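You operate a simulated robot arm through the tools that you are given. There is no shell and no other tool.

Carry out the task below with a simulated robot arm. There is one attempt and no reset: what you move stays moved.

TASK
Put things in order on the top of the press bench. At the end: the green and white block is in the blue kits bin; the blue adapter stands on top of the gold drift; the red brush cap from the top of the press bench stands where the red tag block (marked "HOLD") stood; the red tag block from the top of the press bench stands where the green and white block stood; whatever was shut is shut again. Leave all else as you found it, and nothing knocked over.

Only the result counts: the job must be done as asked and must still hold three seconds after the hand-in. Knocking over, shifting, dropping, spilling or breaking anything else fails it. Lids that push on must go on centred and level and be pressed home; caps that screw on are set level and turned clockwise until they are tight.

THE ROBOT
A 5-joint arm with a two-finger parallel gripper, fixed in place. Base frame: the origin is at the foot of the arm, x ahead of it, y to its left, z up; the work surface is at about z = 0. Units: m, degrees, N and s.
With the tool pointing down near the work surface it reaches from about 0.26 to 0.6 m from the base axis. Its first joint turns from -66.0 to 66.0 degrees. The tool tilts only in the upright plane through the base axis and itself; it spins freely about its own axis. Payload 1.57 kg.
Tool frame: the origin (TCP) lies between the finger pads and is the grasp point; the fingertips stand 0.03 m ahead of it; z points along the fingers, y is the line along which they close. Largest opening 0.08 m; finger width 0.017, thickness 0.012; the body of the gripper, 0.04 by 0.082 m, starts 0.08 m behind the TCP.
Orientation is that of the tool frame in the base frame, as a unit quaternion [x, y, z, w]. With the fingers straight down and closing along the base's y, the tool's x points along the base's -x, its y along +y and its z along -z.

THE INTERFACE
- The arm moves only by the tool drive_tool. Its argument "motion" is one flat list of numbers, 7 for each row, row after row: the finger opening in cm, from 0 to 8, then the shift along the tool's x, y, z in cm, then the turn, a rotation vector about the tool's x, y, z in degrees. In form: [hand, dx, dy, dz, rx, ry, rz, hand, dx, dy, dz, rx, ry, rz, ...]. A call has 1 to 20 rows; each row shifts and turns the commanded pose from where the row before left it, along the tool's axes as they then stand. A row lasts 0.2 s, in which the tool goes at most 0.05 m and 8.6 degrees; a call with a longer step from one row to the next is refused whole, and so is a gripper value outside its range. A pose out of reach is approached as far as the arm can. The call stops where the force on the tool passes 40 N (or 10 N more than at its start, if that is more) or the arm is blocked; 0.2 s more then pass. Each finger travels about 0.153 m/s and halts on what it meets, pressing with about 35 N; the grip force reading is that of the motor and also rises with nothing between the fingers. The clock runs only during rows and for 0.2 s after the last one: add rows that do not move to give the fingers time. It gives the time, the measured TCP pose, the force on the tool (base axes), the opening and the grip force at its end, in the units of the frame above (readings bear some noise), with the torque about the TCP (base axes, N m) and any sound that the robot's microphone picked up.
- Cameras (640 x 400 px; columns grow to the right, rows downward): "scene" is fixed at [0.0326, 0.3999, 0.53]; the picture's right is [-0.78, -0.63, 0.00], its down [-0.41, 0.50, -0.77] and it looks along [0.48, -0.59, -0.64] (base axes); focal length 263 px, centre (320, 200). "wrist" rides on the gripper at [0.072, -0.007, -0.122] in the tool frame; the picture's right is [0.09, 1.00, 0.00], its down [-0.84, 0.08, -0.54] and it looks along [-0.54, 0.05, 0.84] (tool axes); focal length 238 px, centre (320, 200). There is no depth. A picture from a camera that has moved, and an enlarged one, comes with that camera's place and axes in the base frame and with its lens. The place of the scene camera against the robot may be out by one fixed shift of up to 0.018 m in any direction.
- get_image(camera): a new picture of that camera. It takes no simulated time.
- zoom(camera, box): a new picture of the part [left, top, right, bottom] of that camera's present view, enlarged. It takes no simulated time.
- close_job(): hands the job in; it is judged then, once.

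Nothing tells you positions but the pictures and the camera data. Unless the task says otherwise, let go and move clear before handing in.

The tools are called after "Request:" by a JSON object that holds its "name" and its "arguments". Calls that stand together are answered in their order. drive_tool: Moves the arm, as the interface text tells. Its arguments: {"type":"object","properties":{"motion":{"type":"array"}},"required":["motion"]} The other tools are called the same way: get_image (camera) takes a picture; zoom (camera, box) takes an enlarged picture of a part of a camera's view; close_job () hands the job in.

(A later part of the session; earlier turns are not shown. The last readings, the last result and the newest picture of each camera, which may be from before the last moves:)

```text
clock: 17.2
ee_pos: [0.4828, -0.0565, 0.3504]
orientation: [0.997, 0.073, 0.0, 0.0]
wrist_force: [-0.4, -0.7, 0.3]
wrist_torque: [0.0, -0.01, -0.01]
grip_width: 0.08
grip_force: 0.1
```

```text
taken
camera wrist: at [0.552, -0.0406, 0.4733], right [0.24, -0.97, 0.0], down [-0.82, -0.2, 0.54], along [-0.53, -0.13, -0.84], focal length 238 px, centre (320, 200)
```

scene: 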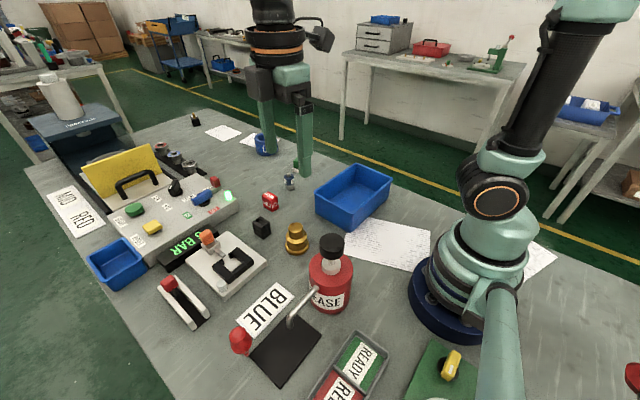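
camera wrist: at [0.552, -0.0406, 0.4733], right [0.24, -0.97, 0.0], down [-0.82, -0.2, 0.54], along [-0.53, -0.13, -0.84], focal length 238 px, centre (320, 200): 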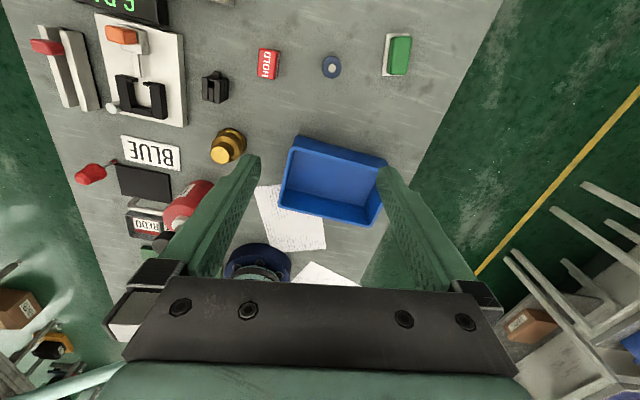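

Request:
{"name": "zoom", "arguments": {"camera": "wrist", "box": [265, 120, 405, 235]}}

Request:
{"name": "zoom", "arguments": {"camera": "wrist", "box": [70, 140, 230, 260]}}

Request:
{"name": "zoom", "arguments": {"camera": "wrist", "box": [190, 30, 430, 170]}}

Request:
{"name": "zoom", "arguments": {"camera": "wrist", "box": [70, 150, 130, 195]}}

```text
3.48 times, centred on (335, 178) of wrist
camera zoom: at [0.552, -0.0406, 0.4733], right [0.24, -0.97, 0.0], down [-0.82, -0.2, 0.54], along [-0.53, -0.13, -0.84], focal length 829 px, centre (268, 278)
```

zoom: 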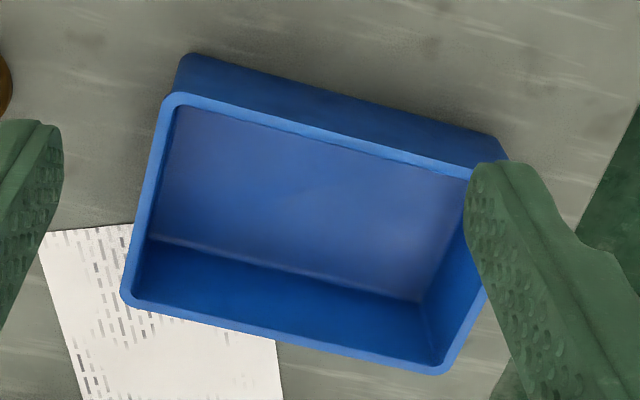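

```text
3.33 times, centred on (150, 200) of wrist
camera zoom: at [0.552, -0.0406, 0.4733], right [0.24, -0.97, 0.0], down [-0.82, -0.2, 0.54], along [-0.53, -0.13, -0.84], focal length 794 px, centre (887, 200)
```

zoom: 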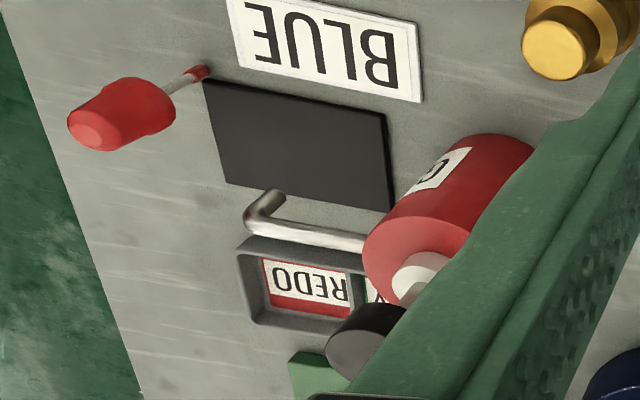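

```text
2.67 times, centred on (310, 100) of wrist
camera zoom: at [0.552, -0.0406, 0.4733], right [0.24, -0.97, 0.0], down [-0.82, -0.2, 0.54], along [-0.53, -0.13, -0.84], focal length 636 px, centre (347, 467)
```

zoom: 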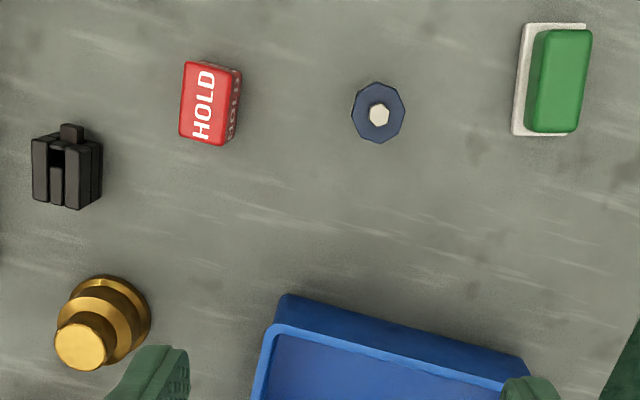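

```text
8.89 times, centred on (100, 172) of wrist
camera zoom: at [0.552, -0.0406, 0.4733], right [0.24, -0.97, 0.0], down [-0.82, -0.2, 0.54], along [-0.53, -0.13, -0.84], focal length 2119 px, centre (2276, 444)
```

zoom: 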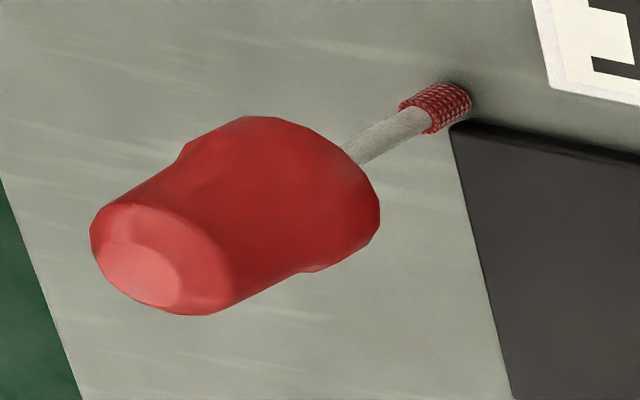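

I'll zoom closely at the foot of the red-handled item, since it may be the brush cap with its brush on the shaft.

Request:
{"name": "zoom", "arguments": {"camera": "wrist", "box": [100, 153, 124, 168]}}

Request:
{"name": "zoom", "arguments": {"camera": "wrist", "box": [195, 62, 240, 107]}}

Request:
{"name": "zoom", "arguments": {"camera": "wrist", "box": [0, 0, 190, 130]}}

Request:
{"name": "zoom", "arguments": {"camera": "wrist", "box": [320, 30, 420, 90]}}

```text
16.00 times, centred on (112, 160) of wrist
camera zoom: at [0.552, -0.0406, 0.4733], right [0.24, -0.97, 0.0], down [-0.82, -0.2, 0.54], along [-0.53, -0.13, -0.84], focal length 3814 px, centre (3648, 832)
```

zoom: 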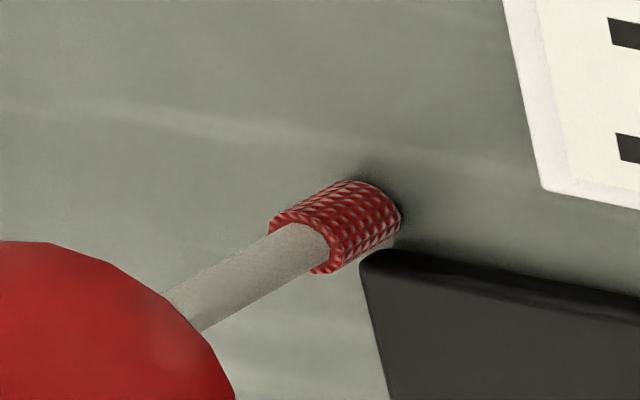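

```text
8.89 times, centred on (218, 84) of wrist
camera zoom: at [0.552, -0.0406, 0.4733], right [0.24, -0.97, 0.0], down [-0.82, -0.2, 0.54], along [-0.53, -0.13, -0.84], focal length 2119 px, centre (1231, 1227)
```

zoom: 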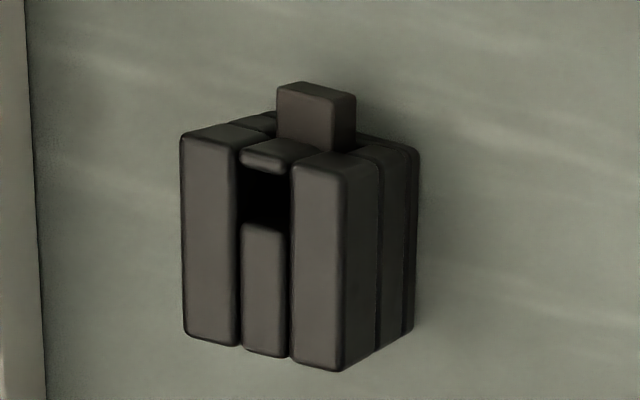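

```text
3.08 times, centred on (95, 65) of wrist
camera zoom: at [0.552, -0.0406, 0.4733], right [0.24, -0.97, 0.0], down [-0.82, -0.2, 0.54], along [-0.53, -0.13, -0.84], focal length 733 px, centre (1012, 615)
```

zoom: 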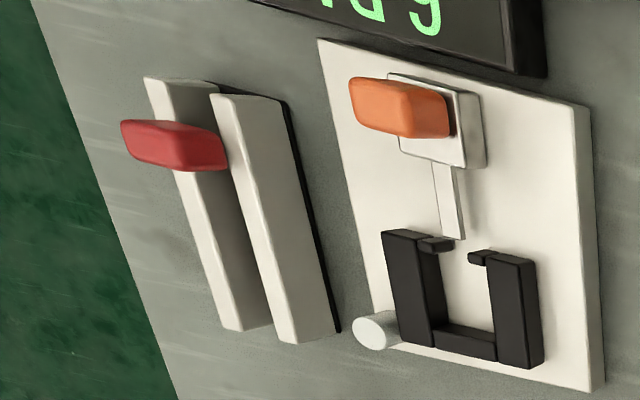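

```text
6.40 times, centred on (370, 60) of wrist
camera zoom: at [0.552, -0.0406, 0.4733], right [0.24, -0.97, 0.0], down [-0.82, -0.2, 0.54], along [-0.53, -0.13, -0.84], focal length 1525 px, centre (0, 1096)
```

zoom: 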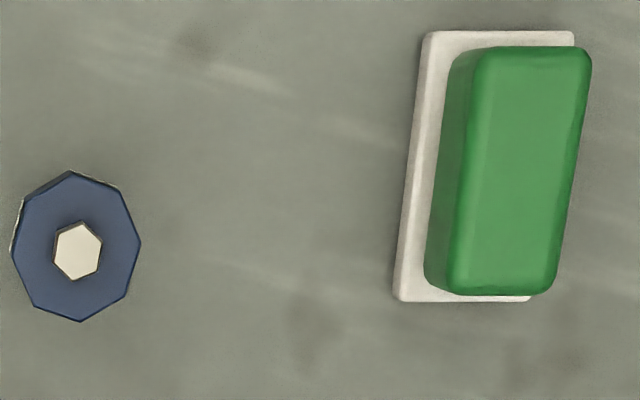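

The red-handled item (a tapered red cap on a rod with a textured red brush tip) at about (0.23, 0.32) is the only loose red part besides the HOLD block, so I take it as the brush cap. Next I'll gather close-up geometry of every object.

Request:
{"name": "zoom", "arguments": {"camera": "scene", "box": [278, 165, 300, 195]}}

Request:
{"name": "zoom", "arguments": {"camera": "scene", "box": [280, 215, 315, 260]}}

Request:
{"name": "zoom", "arguments": {"camera": "scene", "box": [285, 150, 317, 180]}}

Request:
{"name": "zoom", "arguments": {"camera": "scene", "box": [255, 185, 285, 215]}}

Request:
{"name": "zoom", "arguments": {"camera": "wrist", "box": [310, 45, 350, 85]}}

Request:
{"name": "zoom", "arguments": {"camera": "wrist", "box": [250, 40, 290, 90]}}

Request:
{"name": "zoom", "arguments": {"camera": "wrist", "box": [200, 120, 260, 170]}}

```text
13.33 times, centred on (289, 180) of scene
camera zoom: at [0.0326, 0.3999, 0.53], right [-0.78, -0.63, 0.0], down [-0.41, 0.5, -0.77], along [0.48, -0.59, -0.64], focal length 3502 px, centre (733, 467)
```

zoom: 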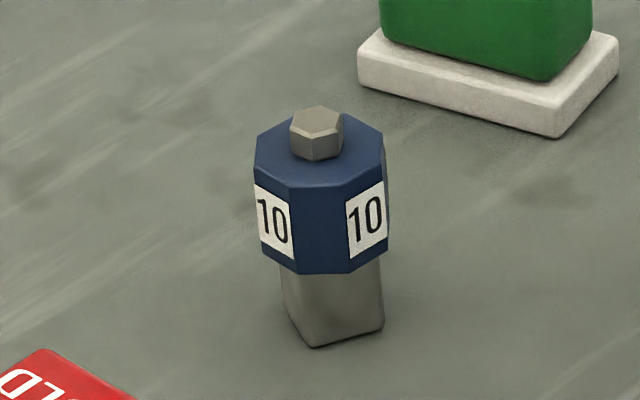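

```text
8.89 times, centred on (298, 238) of scene
camera zoom: at [0.0326, 0.3999, 0.53], right [-0.78, -0.63, 0.0], down [-0.41, 0.5, -0.77], along [0.48, -0.59, -0.64], focal length 2335 px, centre (520, -133)
```

zoom: 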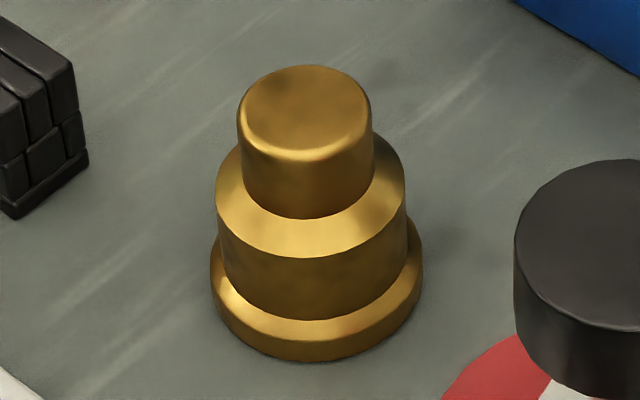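

```text
13.33 times, centred on (301, 165) of scene
camera zoom: at [0.0326, 0.3999, 0.53], right [-0.78, -0.63, 0.0], down [-0.41, 0.5, -0.77], along [0.48, -0.59, -0.64], focal length 3502 px, centre (573, 667)
```

zoom: 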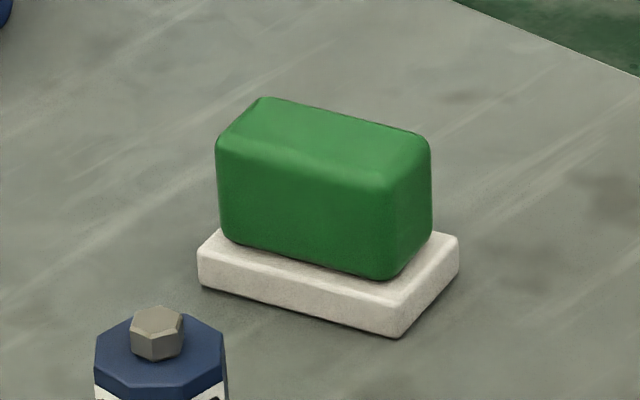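

```text
13.33 times, centred on (270, 200) of scene
camera zoom: at [0.0326, 0.3999, 0.53], right [-0.78, -0.63, 0.0], down [-0.41, 0.5, -0.77], along [0.48, -0.59, -0.64], focal length 3502 px, centre (987, 200)
```

zoom: 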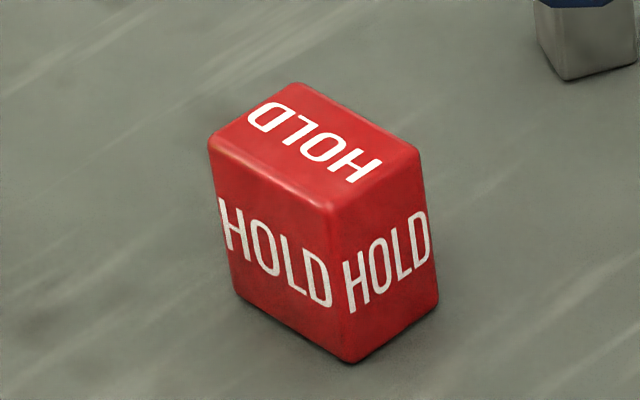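

```text
10.00 times, centred on (330, 65) of wrist
camera zoom: at [0.552, -0.0406, 0.4733], right [0.24, -0.97, 0.0], down [-0.82, -0.2, 0.54], along [-0.53, -0.13, -0.84], focal length 2384 px, centre (220, 1550)
```

zoom: 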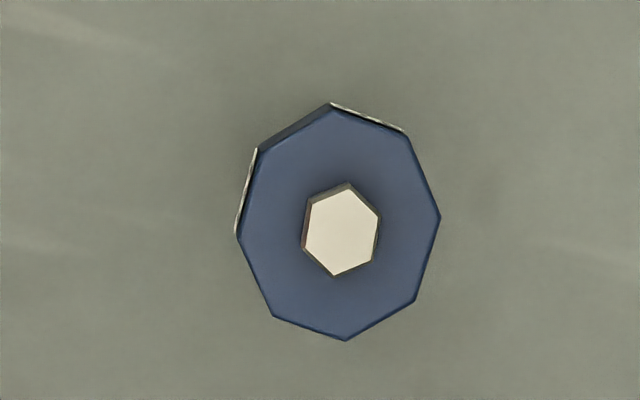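

```text
8.00 times, centred on (270, 65) of wrist
camera zoom: at [0.552, -0.0406, 0.4733], right [0.24, -0.97, 0.0], down [-0.82, -0.2, 0.54], along [-0.53, -0.13, -0.84], focal length 1907 px, centre (720, 1280)
```

zoom: 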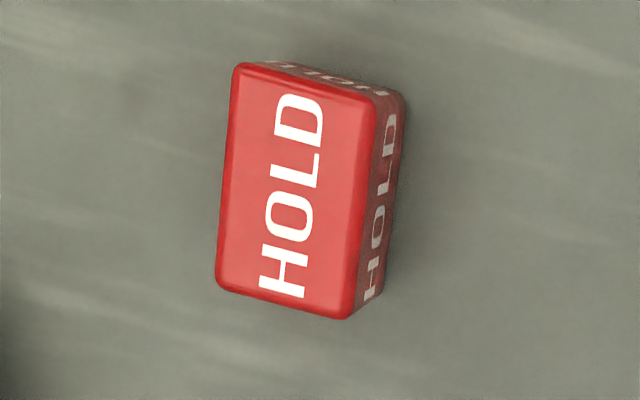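

```text
8.00 times, centred on (230, 145) of wrist
camera zoom: at [0.552, -0.0406, 0.4733], right [0.24, -0.97, 0.0], down [-0.82, -0.2, 0.54], along [-0.53, -0.13, -0.84], focal length 1907 px, centre (1040, 640)
```

zoom: 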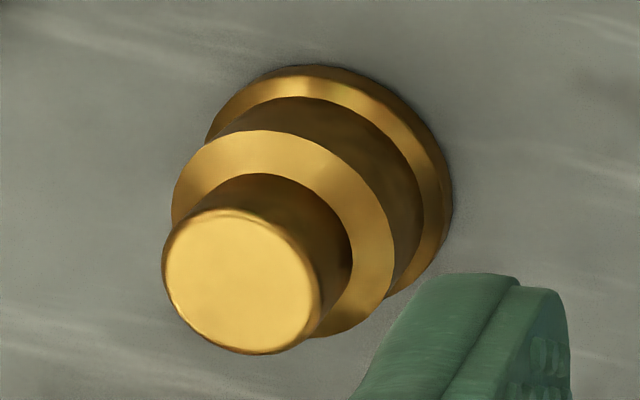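

The HOLD block is at about (0.51, 0.035), the adapter at about (0.53, -0.065), the drift at about (0.353, 0.095) with its top near z 0.074, and the green/white block at about (0.569, -0.165). I'm moving above the green/white block to refine its pose.

Request:
{"name": "drive_tool", "arguments": {"motion": [8, 1.157, 2.005, 3.0, 0, 0, 0, 8, 1.157, 2.005, 3.0, 0, 0, 0, 8, 1.157, 2.005, 3.0, 0, 0, 0, 8, 1.157, 2.005, 3.0, 0, 0, 0, 8, 1.157, 2.005, 3.0, 0, 0, 0, 8, 1.157, 2.005, 3.0, 0, 0, 0, 8, 0, 0, 0, 0, 0, -5.1, 8, 0, 0, 0, 0, 0, 0]}}

Request:
{"name": "get_image", "arguments": {"camera": "wrist"}}

Request:
{"name": "get_image", "arguments": {"camera": "scene"}}

```text
clock: 19.0
ee_pos: [0.5689, -0.167, 0.1701]
orientation: [0.993, 0.119, 0.0, 0.0]
wrist_force: [-0.7, -0.4, 0.3]
wrist_torque: [0.03, 0.03, 0.02]
grip_width: 0.08
grip_force: 0.1
```

```text
taken
camera wrist: at [0.6355, -0.144, 0.2936], right [0.32, -0.95, 0.0], down [-0.8, -0.27, 0.54], along [-0.51, -0.18, -0.84], focal length 238 px, centre (320, 200)
```

wrist: 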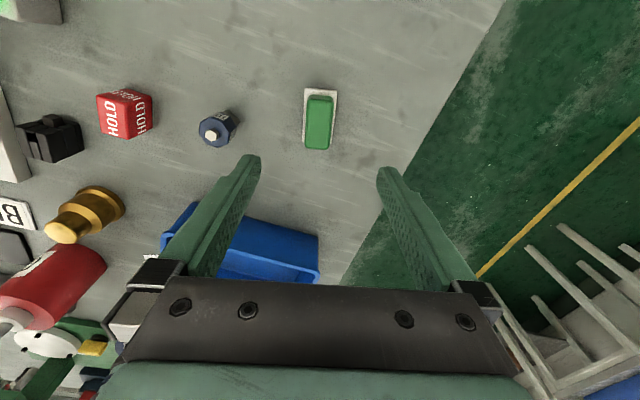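

```text
taken
```

scene: 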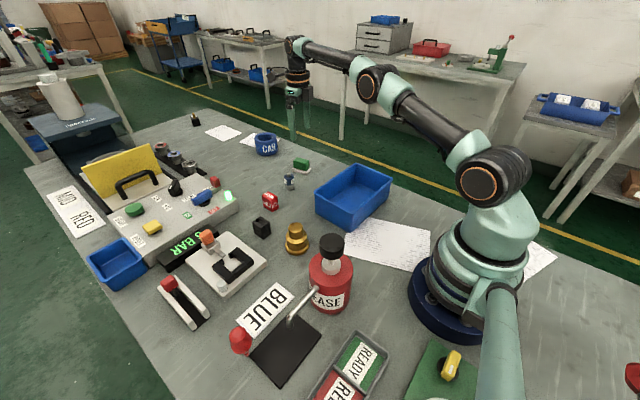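

Request:
{"name": "zoom", "arguments": {"camera": "wrist", "box": [280, 70, 360, 170]}}

```text
4.00 times, centred on (320, 120) of wrist
camera zoom: at [0.6355, -0.144, 0.2936], right [0.32, -0.95, 0.0], down [-0.8, -0.27, 0.54], along [-0.51, -0.18, -0.84], focal length 953 px, centre (320, 520)
```

zoom: 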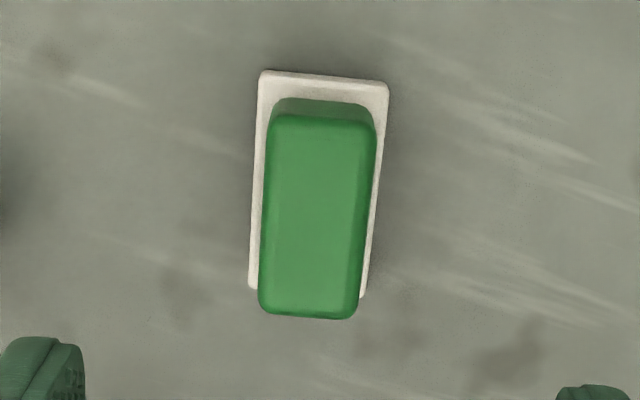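

The green/white block is centred at about (0.5685, -0.1655), with its long axis at about 13.4°. I'll descend so the fingertips stay above the white plate and straddle the green part.

Request:
{"name": "drive_tool", "arguments": {"motion": [8, 0, -0.16, 3.2, 0, 0, 0, 8, 0, 0, 3.2, 0, 0, 0, 8, 0, 0, 3.2, 0, 0, 0, 8, 0, 0, 3.1, 0, 0, 0, 8, 0, 0, 0, 0, 0, 0, 8, 0, 0, 0, 0, 0, 0]}}

Request:
{"name": "get_image", "arguments": {"camera": "wrist"}}

Request:
{"name": "zoom", "arguments": {"camera": "scene", "box": [260, 120, 340, 200]}}

```text
clock: 20.4
ee_pos: [0.5681, -0.162, 0.0458]
orientation: [0.993, 0.12, 0.0, -0.001]
wrist_force: [0.1, 0.4, 0.8]
wrist_torque: [0.05, 0.01, 0.0]
grip_width: 0.0798
grip_force: 0.0
```

```text
taken
camera wrist: at [0.6362, -0.1387, 0.1691], right [0.32, -0.95, 0.0], down [-0.8, -0.27, 0.54], along [-0.51, -0.18, -0.84], focal length 238 px, centre (320, 200)
```

wrist: 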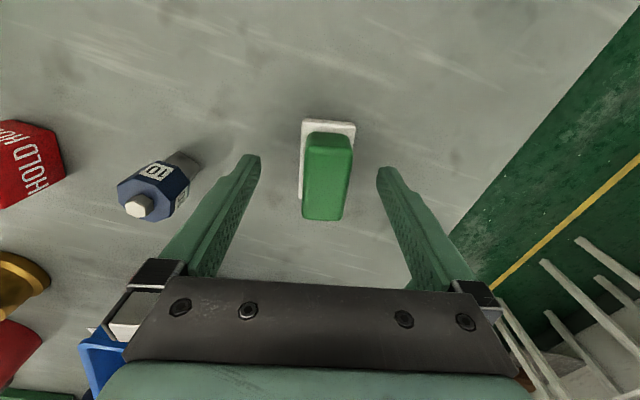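

```text
5.00 times, centred on (300, 160) of scene
camera zoom: at [0.0326, 0.3999, 0.53], right [-0.78, -0.63, 0.0], down [-0.41, 0.5, -0.77], along [0.48, -0.59, -0.64], focal length 1313 px, centre (420, 400)
```

zoom: 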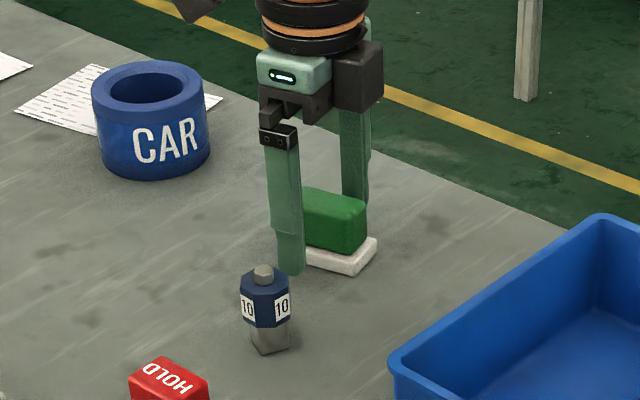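

I'm about 3 mm off-centre in y, so I'll correct that and then close.

Request:
{"name": "drive_tool", "arguments": {"motion": [8, 0, 0.33, 0.2, 0, 0, 0, 8, 0, 0, 0, 0, 0, 0, 4, 0, 0, 0, 0, 0, 0, 2, 0, 0, 0, 0, 0, 0, 2, 0, 0, 0, 0, 0, 0, 2, 0, 0, 0, 0, 0, 0]}}

Request:
{"name": "get_image", "arguments": {"camera": "wrist"}}

```text
clock: 21.8
ee_pos: [0.5712, -0.1651, 0.0435]
orientation: [0.993, 0.118, 0.0, 0.0]
wrist_force: [-0.1, 0.1, 0.4]
wrist_torque: [0.0, 0.0, -0.01]
grip_width: 0.0268
grip_force: 35.0
```

```text
taken
camera wrist: at [0.6378, -0.1423, 0.167], right [0.32, -0.95, 0.0], down [-0.8, -0.27, 0.54], along [-0.51, -0.18, -0.84], focal length 238 px, centre (320, 200)
```

wrist: 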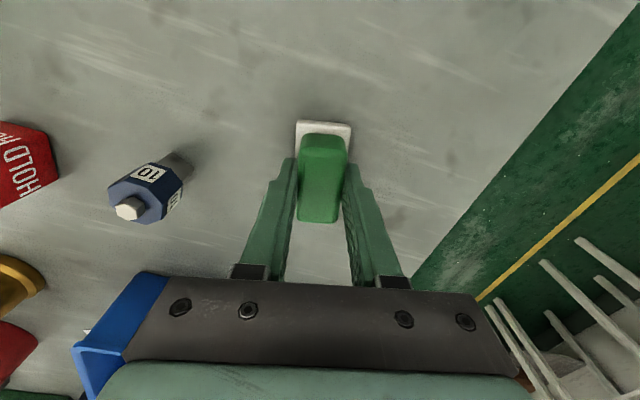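

The block is gripped (width 2.7 cm). I'll lift it and carry it over the centre of the large blue bin at about (0.326, -0.126).

Request:
{"name": "drive_tool", "arguments": {"motion": [2, 0, 0, -2, 0, 0, 0, 2, 0, 0, -4, 0, 0, 0, 2, 0, 0, -4, 0, 0, 0, 2, 0, 0, -4, 0, 0, 0, 2, -3.815, -1.595, -0.5, 0, 0, 0, 2, -3.815, -1.595, 0, 0, 0, 0, 2, -3.815, -1.595, 0, 0, 0, 0, 2, -3.815, -1.595, 0, 0, 0, 0, 2, -3.815, -1.595, 0, 0, 0, 0, 2, -3.815, -1.595, 0, 0, 0, 0, 2, 0, 0, 0, 0, 0, 0, 2, 0, 0, 0, 0, 0, 0]}}

Request:
{"name": "get_image", "arguments": {"camera": "wrist"}}

Request:
{"name": "get_image", "arguments": {"camera": "scene"}}

```text
clock: 24.4
ee_pos: [0.3194, -0.1248, 0.187]
orientation: [0.993, 0.118, 0.0, 0.0]
wrist_force: [-0.7, 0.8, -0.3]
wrist_torque: [0.01, 0.03, 0.03]
grip_width: 0.0267
grip_force: 34.7
out of reach, approached as far as the arm can: row 4
```

```text
taken
camera wrist: at [0.386, -0.1024, 0.3106], right [0.32, -0.95, 0.0], down [-0.8, -0.27, 0.54], along [-0.51, -0.18, -0.84], focal length 238 px, centre (320, 200)
```

wrist: 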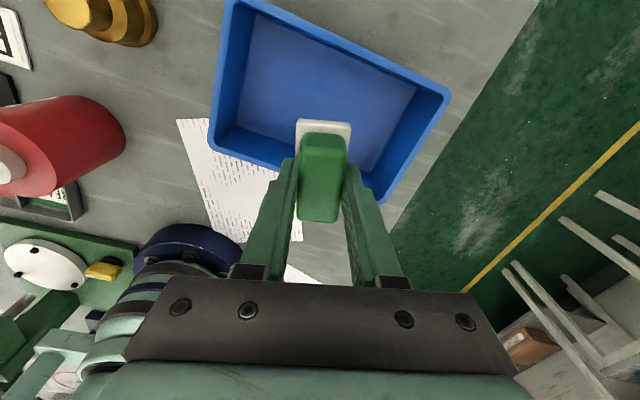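

```text
taken
```

scene: 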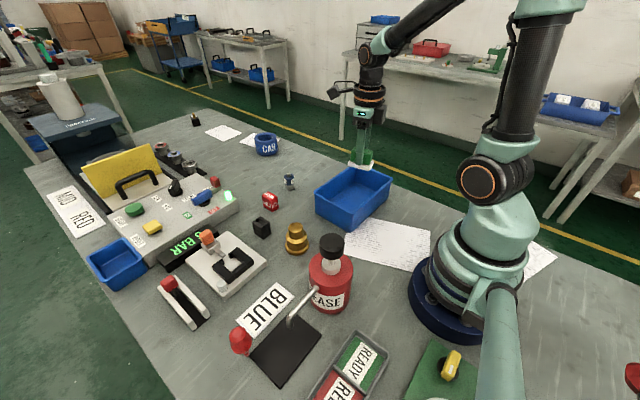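

The bin centre is confirmed at (0.326, -0.126). I'll lower the block into it gently.

Request:
{"name": "drive_tool", "arguments": {"motion": [2, 0.65, 0.1, 2.0, 0, 0, 0, 2, 0, 0, 3.5, 0, 0, 0, 2, 0, 0, 3.5, 0, 0, 0, 2, 0, 0, 3, 0, 0, 0, 2, 0, 0, 1, 0, 0, 0, 2, 0, 0, 0.3, 0, 0, 0, 2, 0, 0, 0.3, 0, 0, 0, 2, 0, 0, 0, 0, 0, 0]}}

Request:
{"name": "get_image", "arguments": {"camera": "wrist"}}

Request:
{"name": "zoom", "arguments": {"camera": "scene", "box": [300, 130, 420, 240]}}

```text
clock: 26.2
ee_pos: [0.3283, -0.1274, 0.048]
orientation: [0.993, 0.119, 0.001, 0.0]
wrist_force: [-0.8, 0.9, 2.7]
wrist_torque: [0.06, -0.04, 0.04]
grip_width: 0.0269
grip_force: 35.4
```

```text
taken
camera wrist: at [0.3956, -0.1043, 0.1719], right [0.32, -0.95, 0.0], down [-0.8, -0.27, 0.54], along [-0.51, -0.18, -0.84], focal length 238 px, centre (320, 200)
```

wrist: 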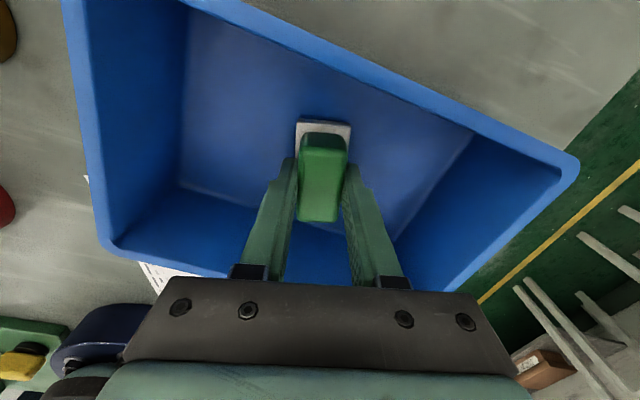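

```text
3.64 times, centred on (360, 185) of scene
camera zoom: at [0.0326, 0.3999, 0.53], right [-0.78, -0.63, 0.0], down [-0.41, 0.5, -0.77], along [0.48, -0.59, -0.64], focal length 955 px, centre (174, 254)
```

zoom: 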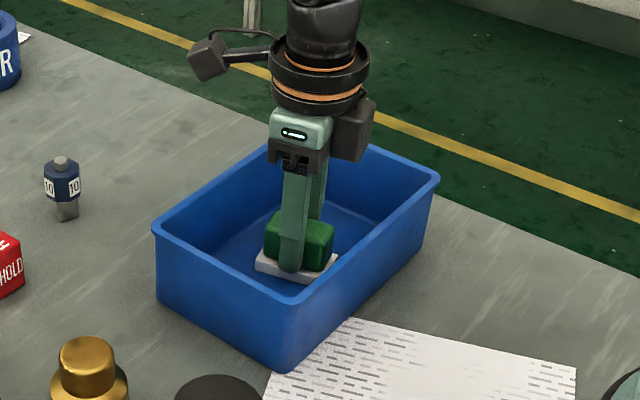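

There's light contact with the bin floor, so I'll release and retreat upward.

Request:
{"name": "drive_tool", "arguments": {"motion": [2, 0, 0, 0.1, 0, 0, 0, 4, 0, 0, 0, 0, 0, 0, 6, 0, 0, 0, 0, 0, 0, 6, 0, 0, 0, 0, 0, 0, 6, 0, 0, -2, 0, 0, 0, 6, 0, 0, -4, 0, 0, 0, 8, 0, 0, -4, 0, 0, 0, 8, 0, 0, -4, 0, 0, 0, 8, 0, 0, 0, 0, 0, 0]}}

Request:
{"name": "get_image", "arguments": {"camera": "wrist"}}

Request:
{"name": "get_image", "arguments": {"camera": "scene"}}

```text
clock: 28.2
ee_pos: [0.3279, -0.1282, 0.185]
orientation: [0.993, 0.118, 0.001, 0.0]
wrist_force: [-0.1, 0.5, 0.3]
wrist_torque: [0.0, -0.01, 0.0]
grip_width: 0.08
grip_force: 0.0
```

```text
taken
camera wrist: at [0.3954, -0.1042, 0.3086], right [0.32, -0.95, 0.0], down [-0.79, -0.27, 0.54], along [-0.51, -0.18, -0.84], focal length 238 px, centre (320, 200)
```

wrist: 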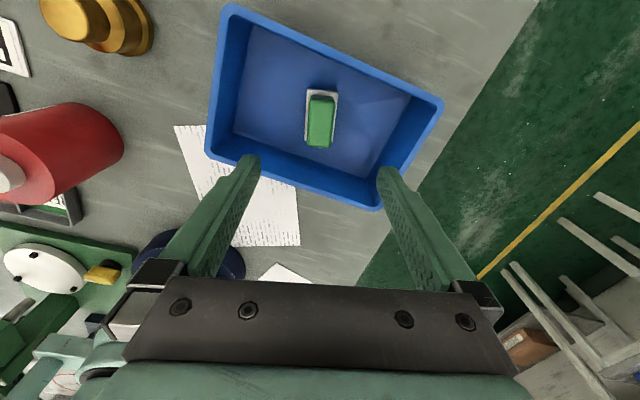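

```text
taken
```

scene: 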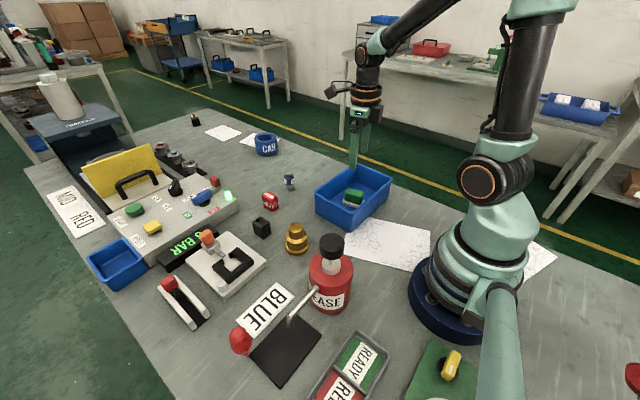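

The green/white block sits in the large bin. Before trusting that this is the "kits" bin, I'll check its hidden -y face for a label.

Request:
{"name": "drive_tool", "arguments": {"motion": [8, -0.87, 3.56, -2, 0, 0, 0, 8, -0.87, 3.56, -2, 0, 0, 0, 8, -0.87, 3.56, 0, 0, 0, 0, 8, 0, 0, 0, 0, 0, 8, 8, 0, 0, 0, 0, 0, 8, 8, 0, 0, 0, 0, 0, 8, 8, 0, 0, 0, 0, 0, 8, 8, 0, 0, 0, 0, 0, 8, 8, 0, 0, 0, 0, 0, 8, 8, 0, 0, 0, 0, 0, 8, 8, 0, 0, 0, 0, 0, 8, 8, 0, 0, 0, 0, 0, 8, 8, 0, 0, 0, 0, 0, 8, 8, 0, 0, 0, 0, 0, 8, 8, 0, 0, 0, 0, 0, 8, 8, 0, 0, 0, 0, 0, 8, 8, 0, 0, 0, 0, 0, 0]}}

Request:
{"name": "get_image", "arguments": {"camera": "wrist"}}

```text
clock: 31.8
ee_pos: [0.1777, -0.3597, 0.2282]
orientation: [0.882, -0.47, 0.0, 0.0]
wrist_force: [-0.3, -0.2, 0.1]
wrist_torque: [-0.02, 0.03, -0.04]
grip_width: 0.0803
grip_force: 0.1
out of reach, approached as far as the arm can: row 9, 10, 11, 12, 13, 14, 15, 16
```

```text
taken
camera wrist: at [0.2229, -0.4153, 0.3516], right [-0.77, -0.63, 0.0], down [-0.53, 0.65, 0.54], along [-0.34, 0.42, -0.84], focal length 238 px, centre (320, 200)
```

wrist: 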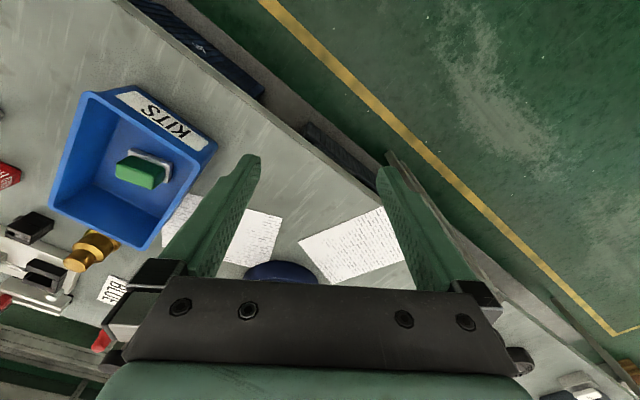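

The label reads "KITS", so it is the right bin. The wrist spin hit a joint limit, so I'll unwind it back toward the neutral orientation.

Request:
{"name": "drive_tool", "arguments": {"motion": [8, 0, 0, 0, 0, 0, -8.5, 8, 0, 0, 0, 0, 0, -8.5, 8, 0, 0, 0, 0, 0, -8.5, 8, 0, 0, 0, 0, 0, -8.5, 8, 0, 0, 0, 0, 0, -8.5, 8, 0, 0, 0, 0, 0, -8.5, 8, 0, 0, 0, 0, 0, -8.5, 8, 0, 0, 0, 0, 0, -8.5, 8, 0, 0, 0, 0, 0, -8.5, 8, 0, 0, 0, 0, 0, -8.5, 8, 0, 0, 0, 0, 0, 0]}}

Request:
{"name": "get_image", "arguments": {"camera": "scene"}}

```text
clock: 34.2
ee_pos: [0.1788, -0.3608, 0.2282]
orientation: [0.968, 0.251, 0.0, 0.0]
wrist_force: [0.1, 0.7, 0.4]
wrist_torque: [-0.03, 0.01, 0.01]
grip_width: 0.08
grip_force: 0.1
```

```text
taken
```

scene: 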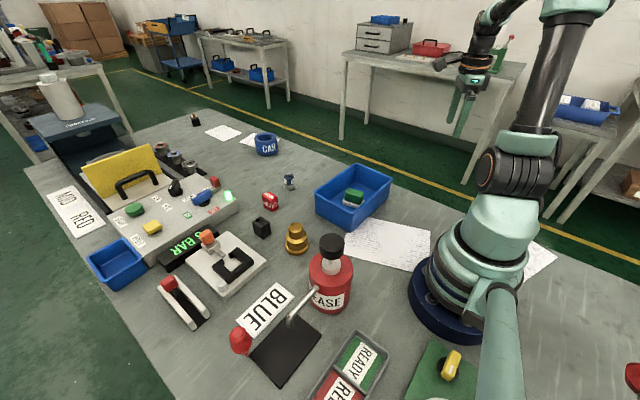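

Request:
{"name": "drive_tool", "arguments": {"motion": [8, 0, 0, 0, 0, 0, -8.5, 8, 0, 0, 0, 0, 0, -8.5, 8, 0, 0, 0, 0, 0, -8.5, 8, 0, 0, 0, 0, 0, -8.5, 8, 0, 0, 0, 0, 0, -8.5, 8, 0, 0, 0, 0, 0, -8.5, 8, 0, 0, 0, 0, 0, -8.5, 8, 0, 0, 0, 0, 0, -8.5, 8, 0, 0, 0, 0, 0, -8.5, 8, 0, 0, 0, 0, 0, -8.5, 8, 0, 0, 0, 0, 0, -8.5, 8, 0, 0, 0, 0, 0, -8.5, 8, 0, 0, 0, 0, 0, -8.5, 8, 0, 0, 0, 0, 0, -8.5, 8, 0, 0, 0, 0, 0, -8.5, 8, 0, 0, 0, 0, 0, -8.5, 8, 0, 0, 0, 0, 0, -8.5, 8, 0, 0, 0, 0, 0, -6.5, 8, 0, 0, 0, 0, 0, 0]}}

```text
clock: 38.2
ee_pos: [0.1784, -0.3598, 0.2282]
orientation: [0.0, 1.0, 0.0, 0.0]
wrist_force: [-1.1, 0.5, 0.1]
wrist_torque: [-0.02, 0.0, 0.02]
grip_width: 0.0801
grip_force: 0.2
```

Now I'll move above the HOLD block.

Request:
{"name": "drive_tool", "arguments": {"motion": [8, -2.76, 3.29, 0.2, 0, 0, 0, 8, -2.76, 3.29, 0.2, 0, 0, 0, 8, -2.76, 3.29, 0.2, 0, 0, 0, 8, -2.76, 3.29, 0.2, 0, 0, 0, 8, -2.76, 3.29, 0.2, 0, 0, 0, 8, -2.76, 3.29, 0.2, 0, 0, 0, 8, -2.76, 3.29, 0.2, 0, 0, 0, 8, -2.76, 3.29, 0.2, 0, 0, 0, 8, -2.76, 3.29, 0.2, 0, 0, 0, 8, -2.76, 3.29, 0.2, 0, 0, 0, 8, -2.76, 3.29, 0.2, 0, 0, 0, 8, -2.76, 3.29, 0.2, 0, 0, 0, 8, 0, 0, 0, 0, 0, 0]}}

Request:
{"name": "get_image", "arguments": {"camera": "wrist"}}

Request:
{"name": "zoom", "arguments": {"camera": "wrist", "box": [270, 60, 370, 180]}}

```text
clock: 41.0
ee_pos: [0.5103, 0.0374, 0.2031]
orientation: [0.001, 1.0, 0.0, 0.0]
wrist_force: [0.7, -0.3, -0.1]
wrist_torque: [-0.01, 0.02, -0.01]
grip_width: 0.0805
grip_force: 0.2
```

```text
taken
camera wrist: at [0.4372, 0.0301, 0.3262], right [-0.09, 1.0, 0.0], down [0.84, 0.08, 0.54], along [0.54, 0.05, -0.84], focal length 238 px, centre (320, 200)
```

wrist: 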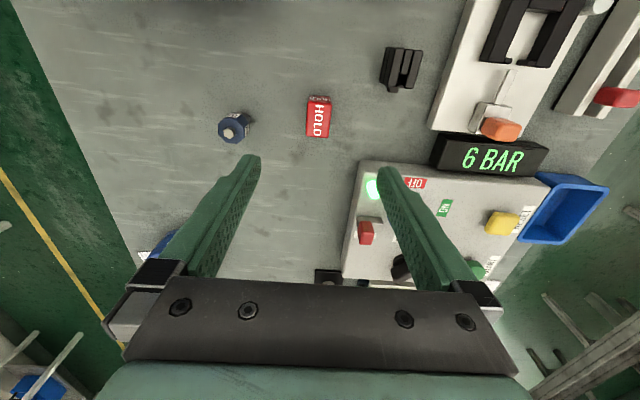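

```text
3.33 times, centred on (320, 120) of wrist
camera zoom: at [0.4372, 0.0301, 0.3262], right [-0.09, 1.0, 0.0], down [0.84, 0.08, 0.54], along [0.54, 0.05, -0.84], focal length 794 px, centre (320, 467)
```

zoom: 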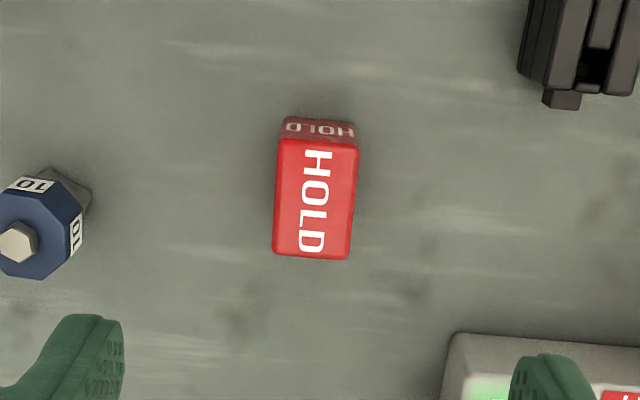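

The HOLD block is centred at about (0.509, 0.0346) with almost no yaw. I'll descend to grip it across its short side.

Request:
{"name": "drive_tool", "arguments": {"motion": [6, 0.13, -0.28, 3.0, 0, 0, 0, 6, 0, 0, 4, 0, 0, 0, 6, 0, 0, 4, 0, 0, 0, 6, 0, 0, 4, 0, 0, 0, 6, 0, 0, 1.5, 0, 0, 0, 6, 0, 0, 0, 0, 0, 0, 6, 0, 0, 0, 0, 0, 0]}}

Request:
{"name": "get_image", "arguments": {"camera": "wrist"}}

```text
clock: 42.6
ee_pos: [0.5066, 0.0343, 0.04]
orientation: [0.001, 1.0, 0.0, 0.0]
wrist_force: [0.4, 0.0, 0.6]
wrist_torque: [0.0, 0.02, 0.01]
grip_width: 0.0601
grip_force: 0.0
```

```text
taken
camera wrist: at [0.4343, 0.0269, 0.1632], right [-0.09, 1.0, 0.0], down [0.84, 0.08, 0.54], along [0.54, 0.05, -0.84], focal length 238 px, centre (320, 200)
```

wrist: 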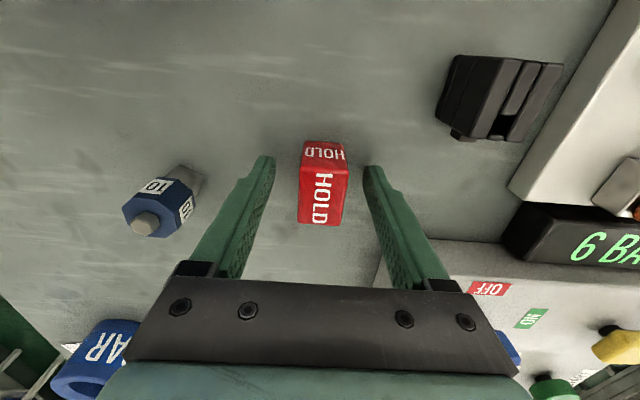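

Request:
{"name": "drive_tool", "arguments": {"motion": [6, -0.2, 0.05, 0.4, 0, 0, 0, 6, 0, 0, 0, 0, 0, 0, 4, 0, 0, 0, 0, 0, 0, 2, 0, 0, 0, 0, 0, 0, 2, 0, 0, 0, 0, 0, 0, 2, 0, 0, 0, 0, 0, 0]}}

Request:
{"name": "get_image", "arguments": {"camera": "wrist"}}

```text
clock: 44.0
ee_pos: [0.5095, 0.0338, 0.0363]
orientation: [0.0, 1.0, 0.0, 0.0]
wrist_force: [0.0, -0.3, -0.5]
wrist_torque: [0.02, 0.01, -0.02]
grip_width: 0.027
grip_force: 35.2
```

```text
taken
camera wrist: at [0.4363, 0.0268, 0.159], right [-0.09, 1.0, 0.0], down [0.84, 0.08, 0.54], along [0.54, 0.05, -0.84], focal length 238 px, centre (320, 200)
```

wrist: 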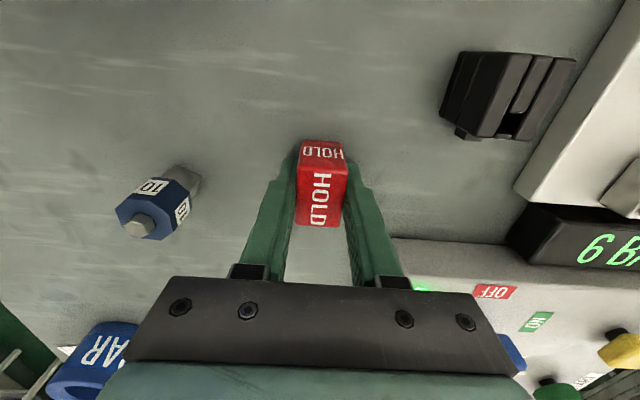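

HOLD is gripped. I'll lift it and carry it to the green/white block's former spot (0.5685, -0.1655).

Request:
{"name": "drive_tool", "arguments": {"motion": [2, 0, 0, -1.5, 0, 0, 0, 2, 0, 0, -4, 0, 0, 0, 2, 0, 0, -4, 0, 0, 0, 2, -1.19, -3.986, 0, 0, 0, 0, 2, -1.19, -3.986, 0, 0, 0, 0, 2, -1.19, -3.986, 0, 0, 0, 0, 2, -1.19, -3.986, 0, 0, 0, 0, 2, -1.19, -3.986, 0, 0, 0, 0, 2, 0, 0, 0, 0, 0, 0, 2, 0, 0, 0, 0, 0, 0]}}

Request:
{"name": "get_image", "arguments": {"camera": "wrist"}}

Request:
{"name": "get_image", "arguments": {"camera": "scene"}}

```text
clock: 46.2
ee_pos: [0.5697, -0.1662, 0.1327]
orientation: [0.001, 1.0, 0.0, 0.001]
wrist_force: [0.0, -0.5, -0.6]
wrist_torque: [-0.03, 0.0, -0.01]
grip_width: 0.0269
grip_force: 34.8
```

```text
taken
camera wrist: at [0.4966, -0.1734, 0.256], right [-0.09, 1.0, 0.0], down [0.84, 0.08, 0.54], along [0.54, 0.05, -0.84], focal length 238 px, centre (320, 200)
```

wrist: 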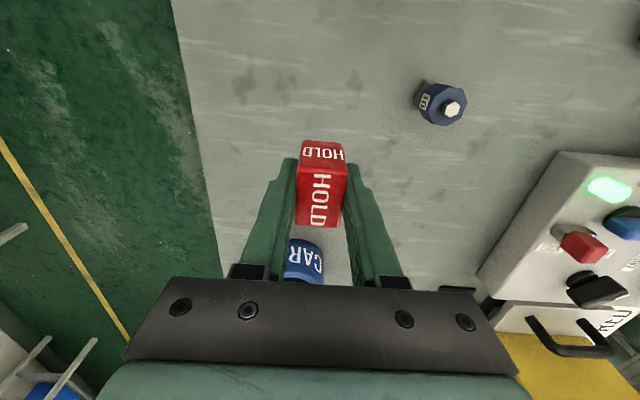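

```text
taken
```

scene: 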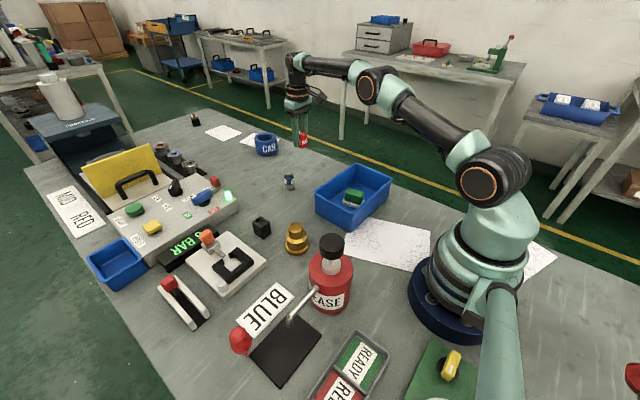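

Request:
{"name": "drive_tool", "arguments": {"motion": [2, 0.05, 0.06, 3.5, 0, 0, 0, 2, 0, 0, 3.0, 0, 0, 0, 2, 0, 0, 2, 0, 0, 0, 2, 0, 0, 0.6, 0, 0, 0, 2, 0, 0, 0, 0, 0, 0, 2, 0, 0, 0, 0, 0, 0]}}

Request:
{"name": "zoom", "arguments": {"camera": "scene", "box": [260, 120, 340, 200]}}

```text
clock: 47.6
ee_pos: [0.5679, -0.1667, 0.0406]
orientation: [0.001, 1.0, 0.0, -0.001]
wrist_force: [-0.2, 0.6, -0.7]
wrist_torque: [0.01, -0.02, -0.01]
grip_width: 0.027
grip_force: 34.6
```

```text
5.00 times, centred on (300, 160) of scene
camera zoom: at [0.0326, 0.3999, 0.53], right [-0.78, -0.63, 0.0], down [-0.41, 0.5, -0.77], along [0.48, -0.59, -0.64], focal length 1313 px, centre (420, 400)
```

zoom: 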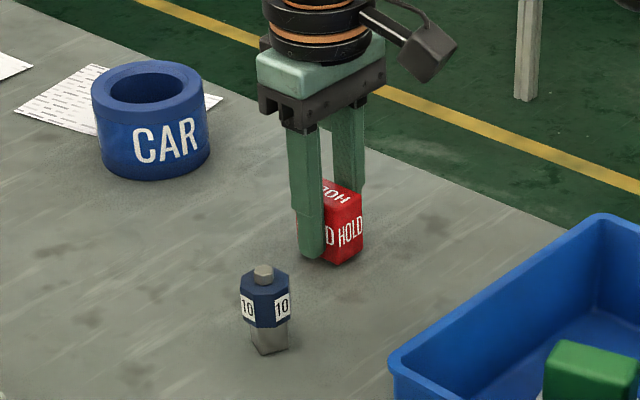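

Request:
{"name": "drive_tool", "arguments": {"motion": [2, 0, 0.05, 0.2, 0, 0, 0, 2, 0, 0, 0.15, 0, 0, 0, 2, 0, 0, 0.1, 0, 0, 0, 2, 0, 0, 0, 0, 0, 0]}}

```text
clock: 48.6
ee_pos: [0.5702, -0.1661, 0.0359]
orientation: [0.002, 1.0, 0.001, 0.0]
wrist_force: [-1.2, 0.4, 2.9]
wrist_torque: [-0.03, 0.02, 0.01]
grip_width: 0.0271
grip_force: 34.5
```

The block is in contact with the bench. I'll release and rise.

Request:
{"name": "drive_tool", "arguments": {"motion": [3.5, 0, 0, 0, 0, 0, 0, 5, 0, 0, 0, 0, 0, 0, 6, 0, 0, 0, 0, 0, 0, 6, 0, 0, -2, 0, 0, 0, 6, 0, 0, -4, 0, 0, 0, 6, 0, 0, -4, 0, 0, 0, 6, 0, 0, 0, 0, 0, 0]}}

Request:
{"name": "get_image", "arguments": {"camera": "wrist"}}

Request:
{"name": "zoom", "arguments": {"camera": "scene", "box": [240, 130, 400, 250]}}

```text
clock: 50.2
ee_pos: [0.5675, -0.1665, 0.1332]
orientation: [0.002, 1.0, 0.0, 0.0]
wrist_force: [-0.8, 0.1, 0.7]
wrist_torque: [0.01, 0.01, 0.0]
grip_width: 0.0598
grip_force: 0.0
```

```text
taken
camera wrist: at [0.495, -0.1735, 0.2571], right [-0.09, 1.0, 0.0], down [0.84, 0.08, 0.54], along [0.54, 0.05, -0.84], focal length 238 px, centre (320, 200)
```

wrist: 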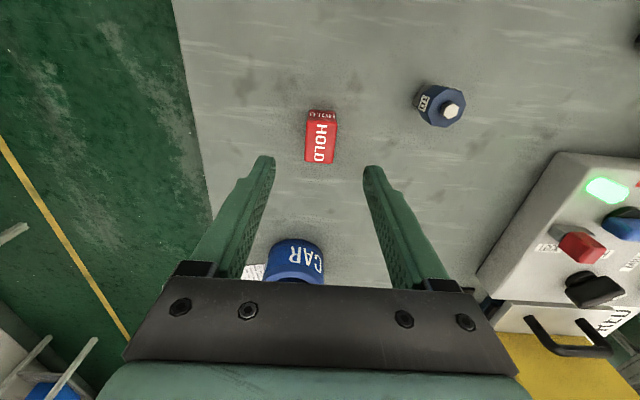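

```text
3.33 times, centred on (320, 190) of scene
camera zoom: at [0.0326, 0.3999, 0.53], right [-0.78, -0.63, 0.0], down [-0.41, 0.5, -0.77], along [0.48, -0.59, -0.64], focal length 876 px, centre (320, 233)
```

zoom: 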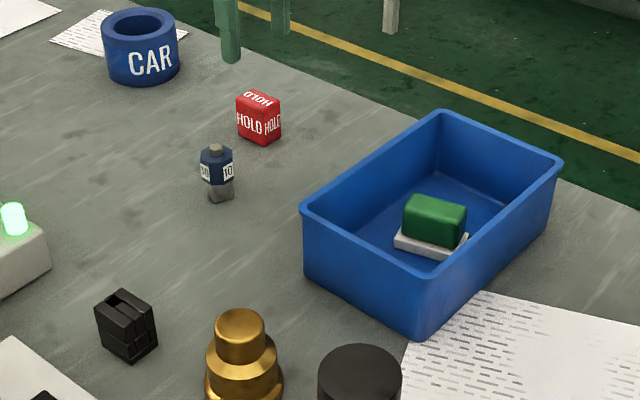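

HOLD stands upright on the old green/white spot. Next I'll move above the blue adapter to refine its pose.

Request:
{"name": "drive_tool", "arguments": {"motion": [6, 1.283, 3.35, -1, 0, 0, 0, 6, 1.283, 3.35, -1, 0, 0, 0, 6, 1.283, 3.35, -1, 0, 0, 0, 6, 0, 0, 0, 0, 0, 0, 6, 0, 0, 0, 0, 0, 0]}}

Request:
{"name": "get_image", "arguments": {"camera": "wrist"}}

Request:
{"name": "zoom", "arguments": {"camera": "wrist", "box": [280, 90, 360, 180]}}

```text
clock: 51.4
ee_pos: [0.5324, -0.0688, 0.1611]
orientation: [0.001, 1.0, 0.0, 0.0]
wrist_force: [-0.7, -0.6, 0.0]
wrist_torque: [-0.01, 0.0, 0.0]
grip_width: 0.0601
grip_force: 0.0
```

```text
taken
camera wrist: at [0.4588, -0.0749, 0.2863], right [-0.09, 1.0, 0.0], down [0.84, 0.08, 0.54], along [0.54, 0.05, -0.84], focal length 238 px, centre (320, 200)
```

wrist: 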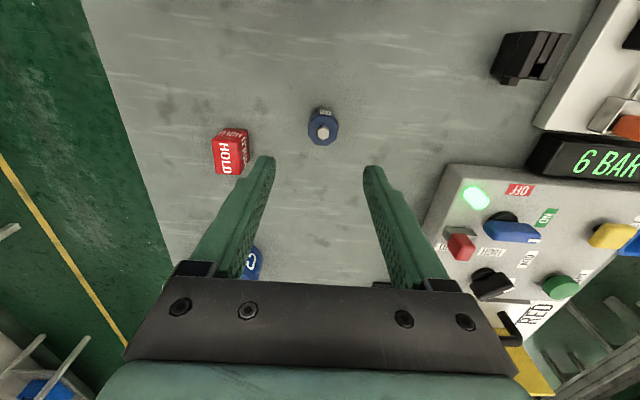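

```text
4.44 times, centred on (320, 135) of wrist
camera zoom: at [0.4588, -0.0749, 0.2863], right [-0.09, 1.0, 0.0], down [0.84, 0.08, 0.54], along [0.54, 0.05, -0.84], focal length 1059 px, centre (320, 489)
```

zoom: 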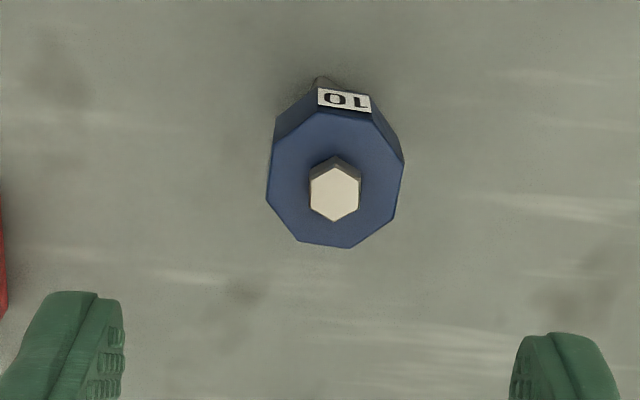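

The adapter is centred at about (0.5303, -0.0656), with flats at -4.3°. I'll align to them and descend.

Request:
{"name": "drive_tool", "arguments": {"motion": [6, 0.15, 0.32, 2, 0, 0, 4.3, 6, 0, 0, 3.5, 0, 0, 0, 6, 0, 0, 3.5, 0, 0, 0, 6, 0, 0, 2.5, 0, 0, 0, 6, 0, 0, 0.4, 0, 0, 0, 6, 0, 0, 0, 0, 0, 0]}}

Request:
{"name": "get_image", "arguments": {"camera": "wrist"}}

Request:
{"name": "zoom", "arguments": {"camera": "wrist", "box": [250, 110, 390, 240]}}

```text
clock: 52.8
ee_pos: [0.5283, -0.0623, 0.0448]
orientation: [0.038, 0.999, 0.0, 0.0]
wrist_force: [-1.6, 0.1, 0.0]
wrist_torque: [0.01, 0.02, -0.02]
grip_width: 0.06
grip_force: 0.1
```

```text
taken
camera wrist: at [0.4546, -0.0636, 0.168], right [-0.02, 1.0, 0.0], down [0.84, 0.01, 0.54], along [0.54, 0.01, -0.84], focal length 238 px, centre (320, 200)
```

wrist: 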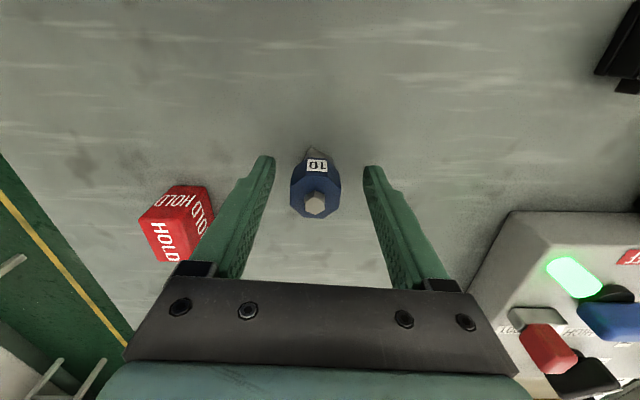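

```text
3.08 times, centred on (320, 175) of wrist
camera zoom: at [0.4546, -0.0636, 0.168], right [-0.02, 1.0, 0.0], down [0.84, 0.01, 0.54], along [0.54, 0.01, -0.84], focal length 733 px, centre (320, 277)
```

zoom: 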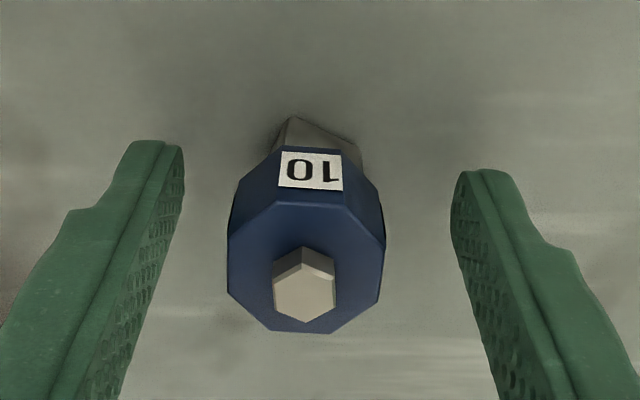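

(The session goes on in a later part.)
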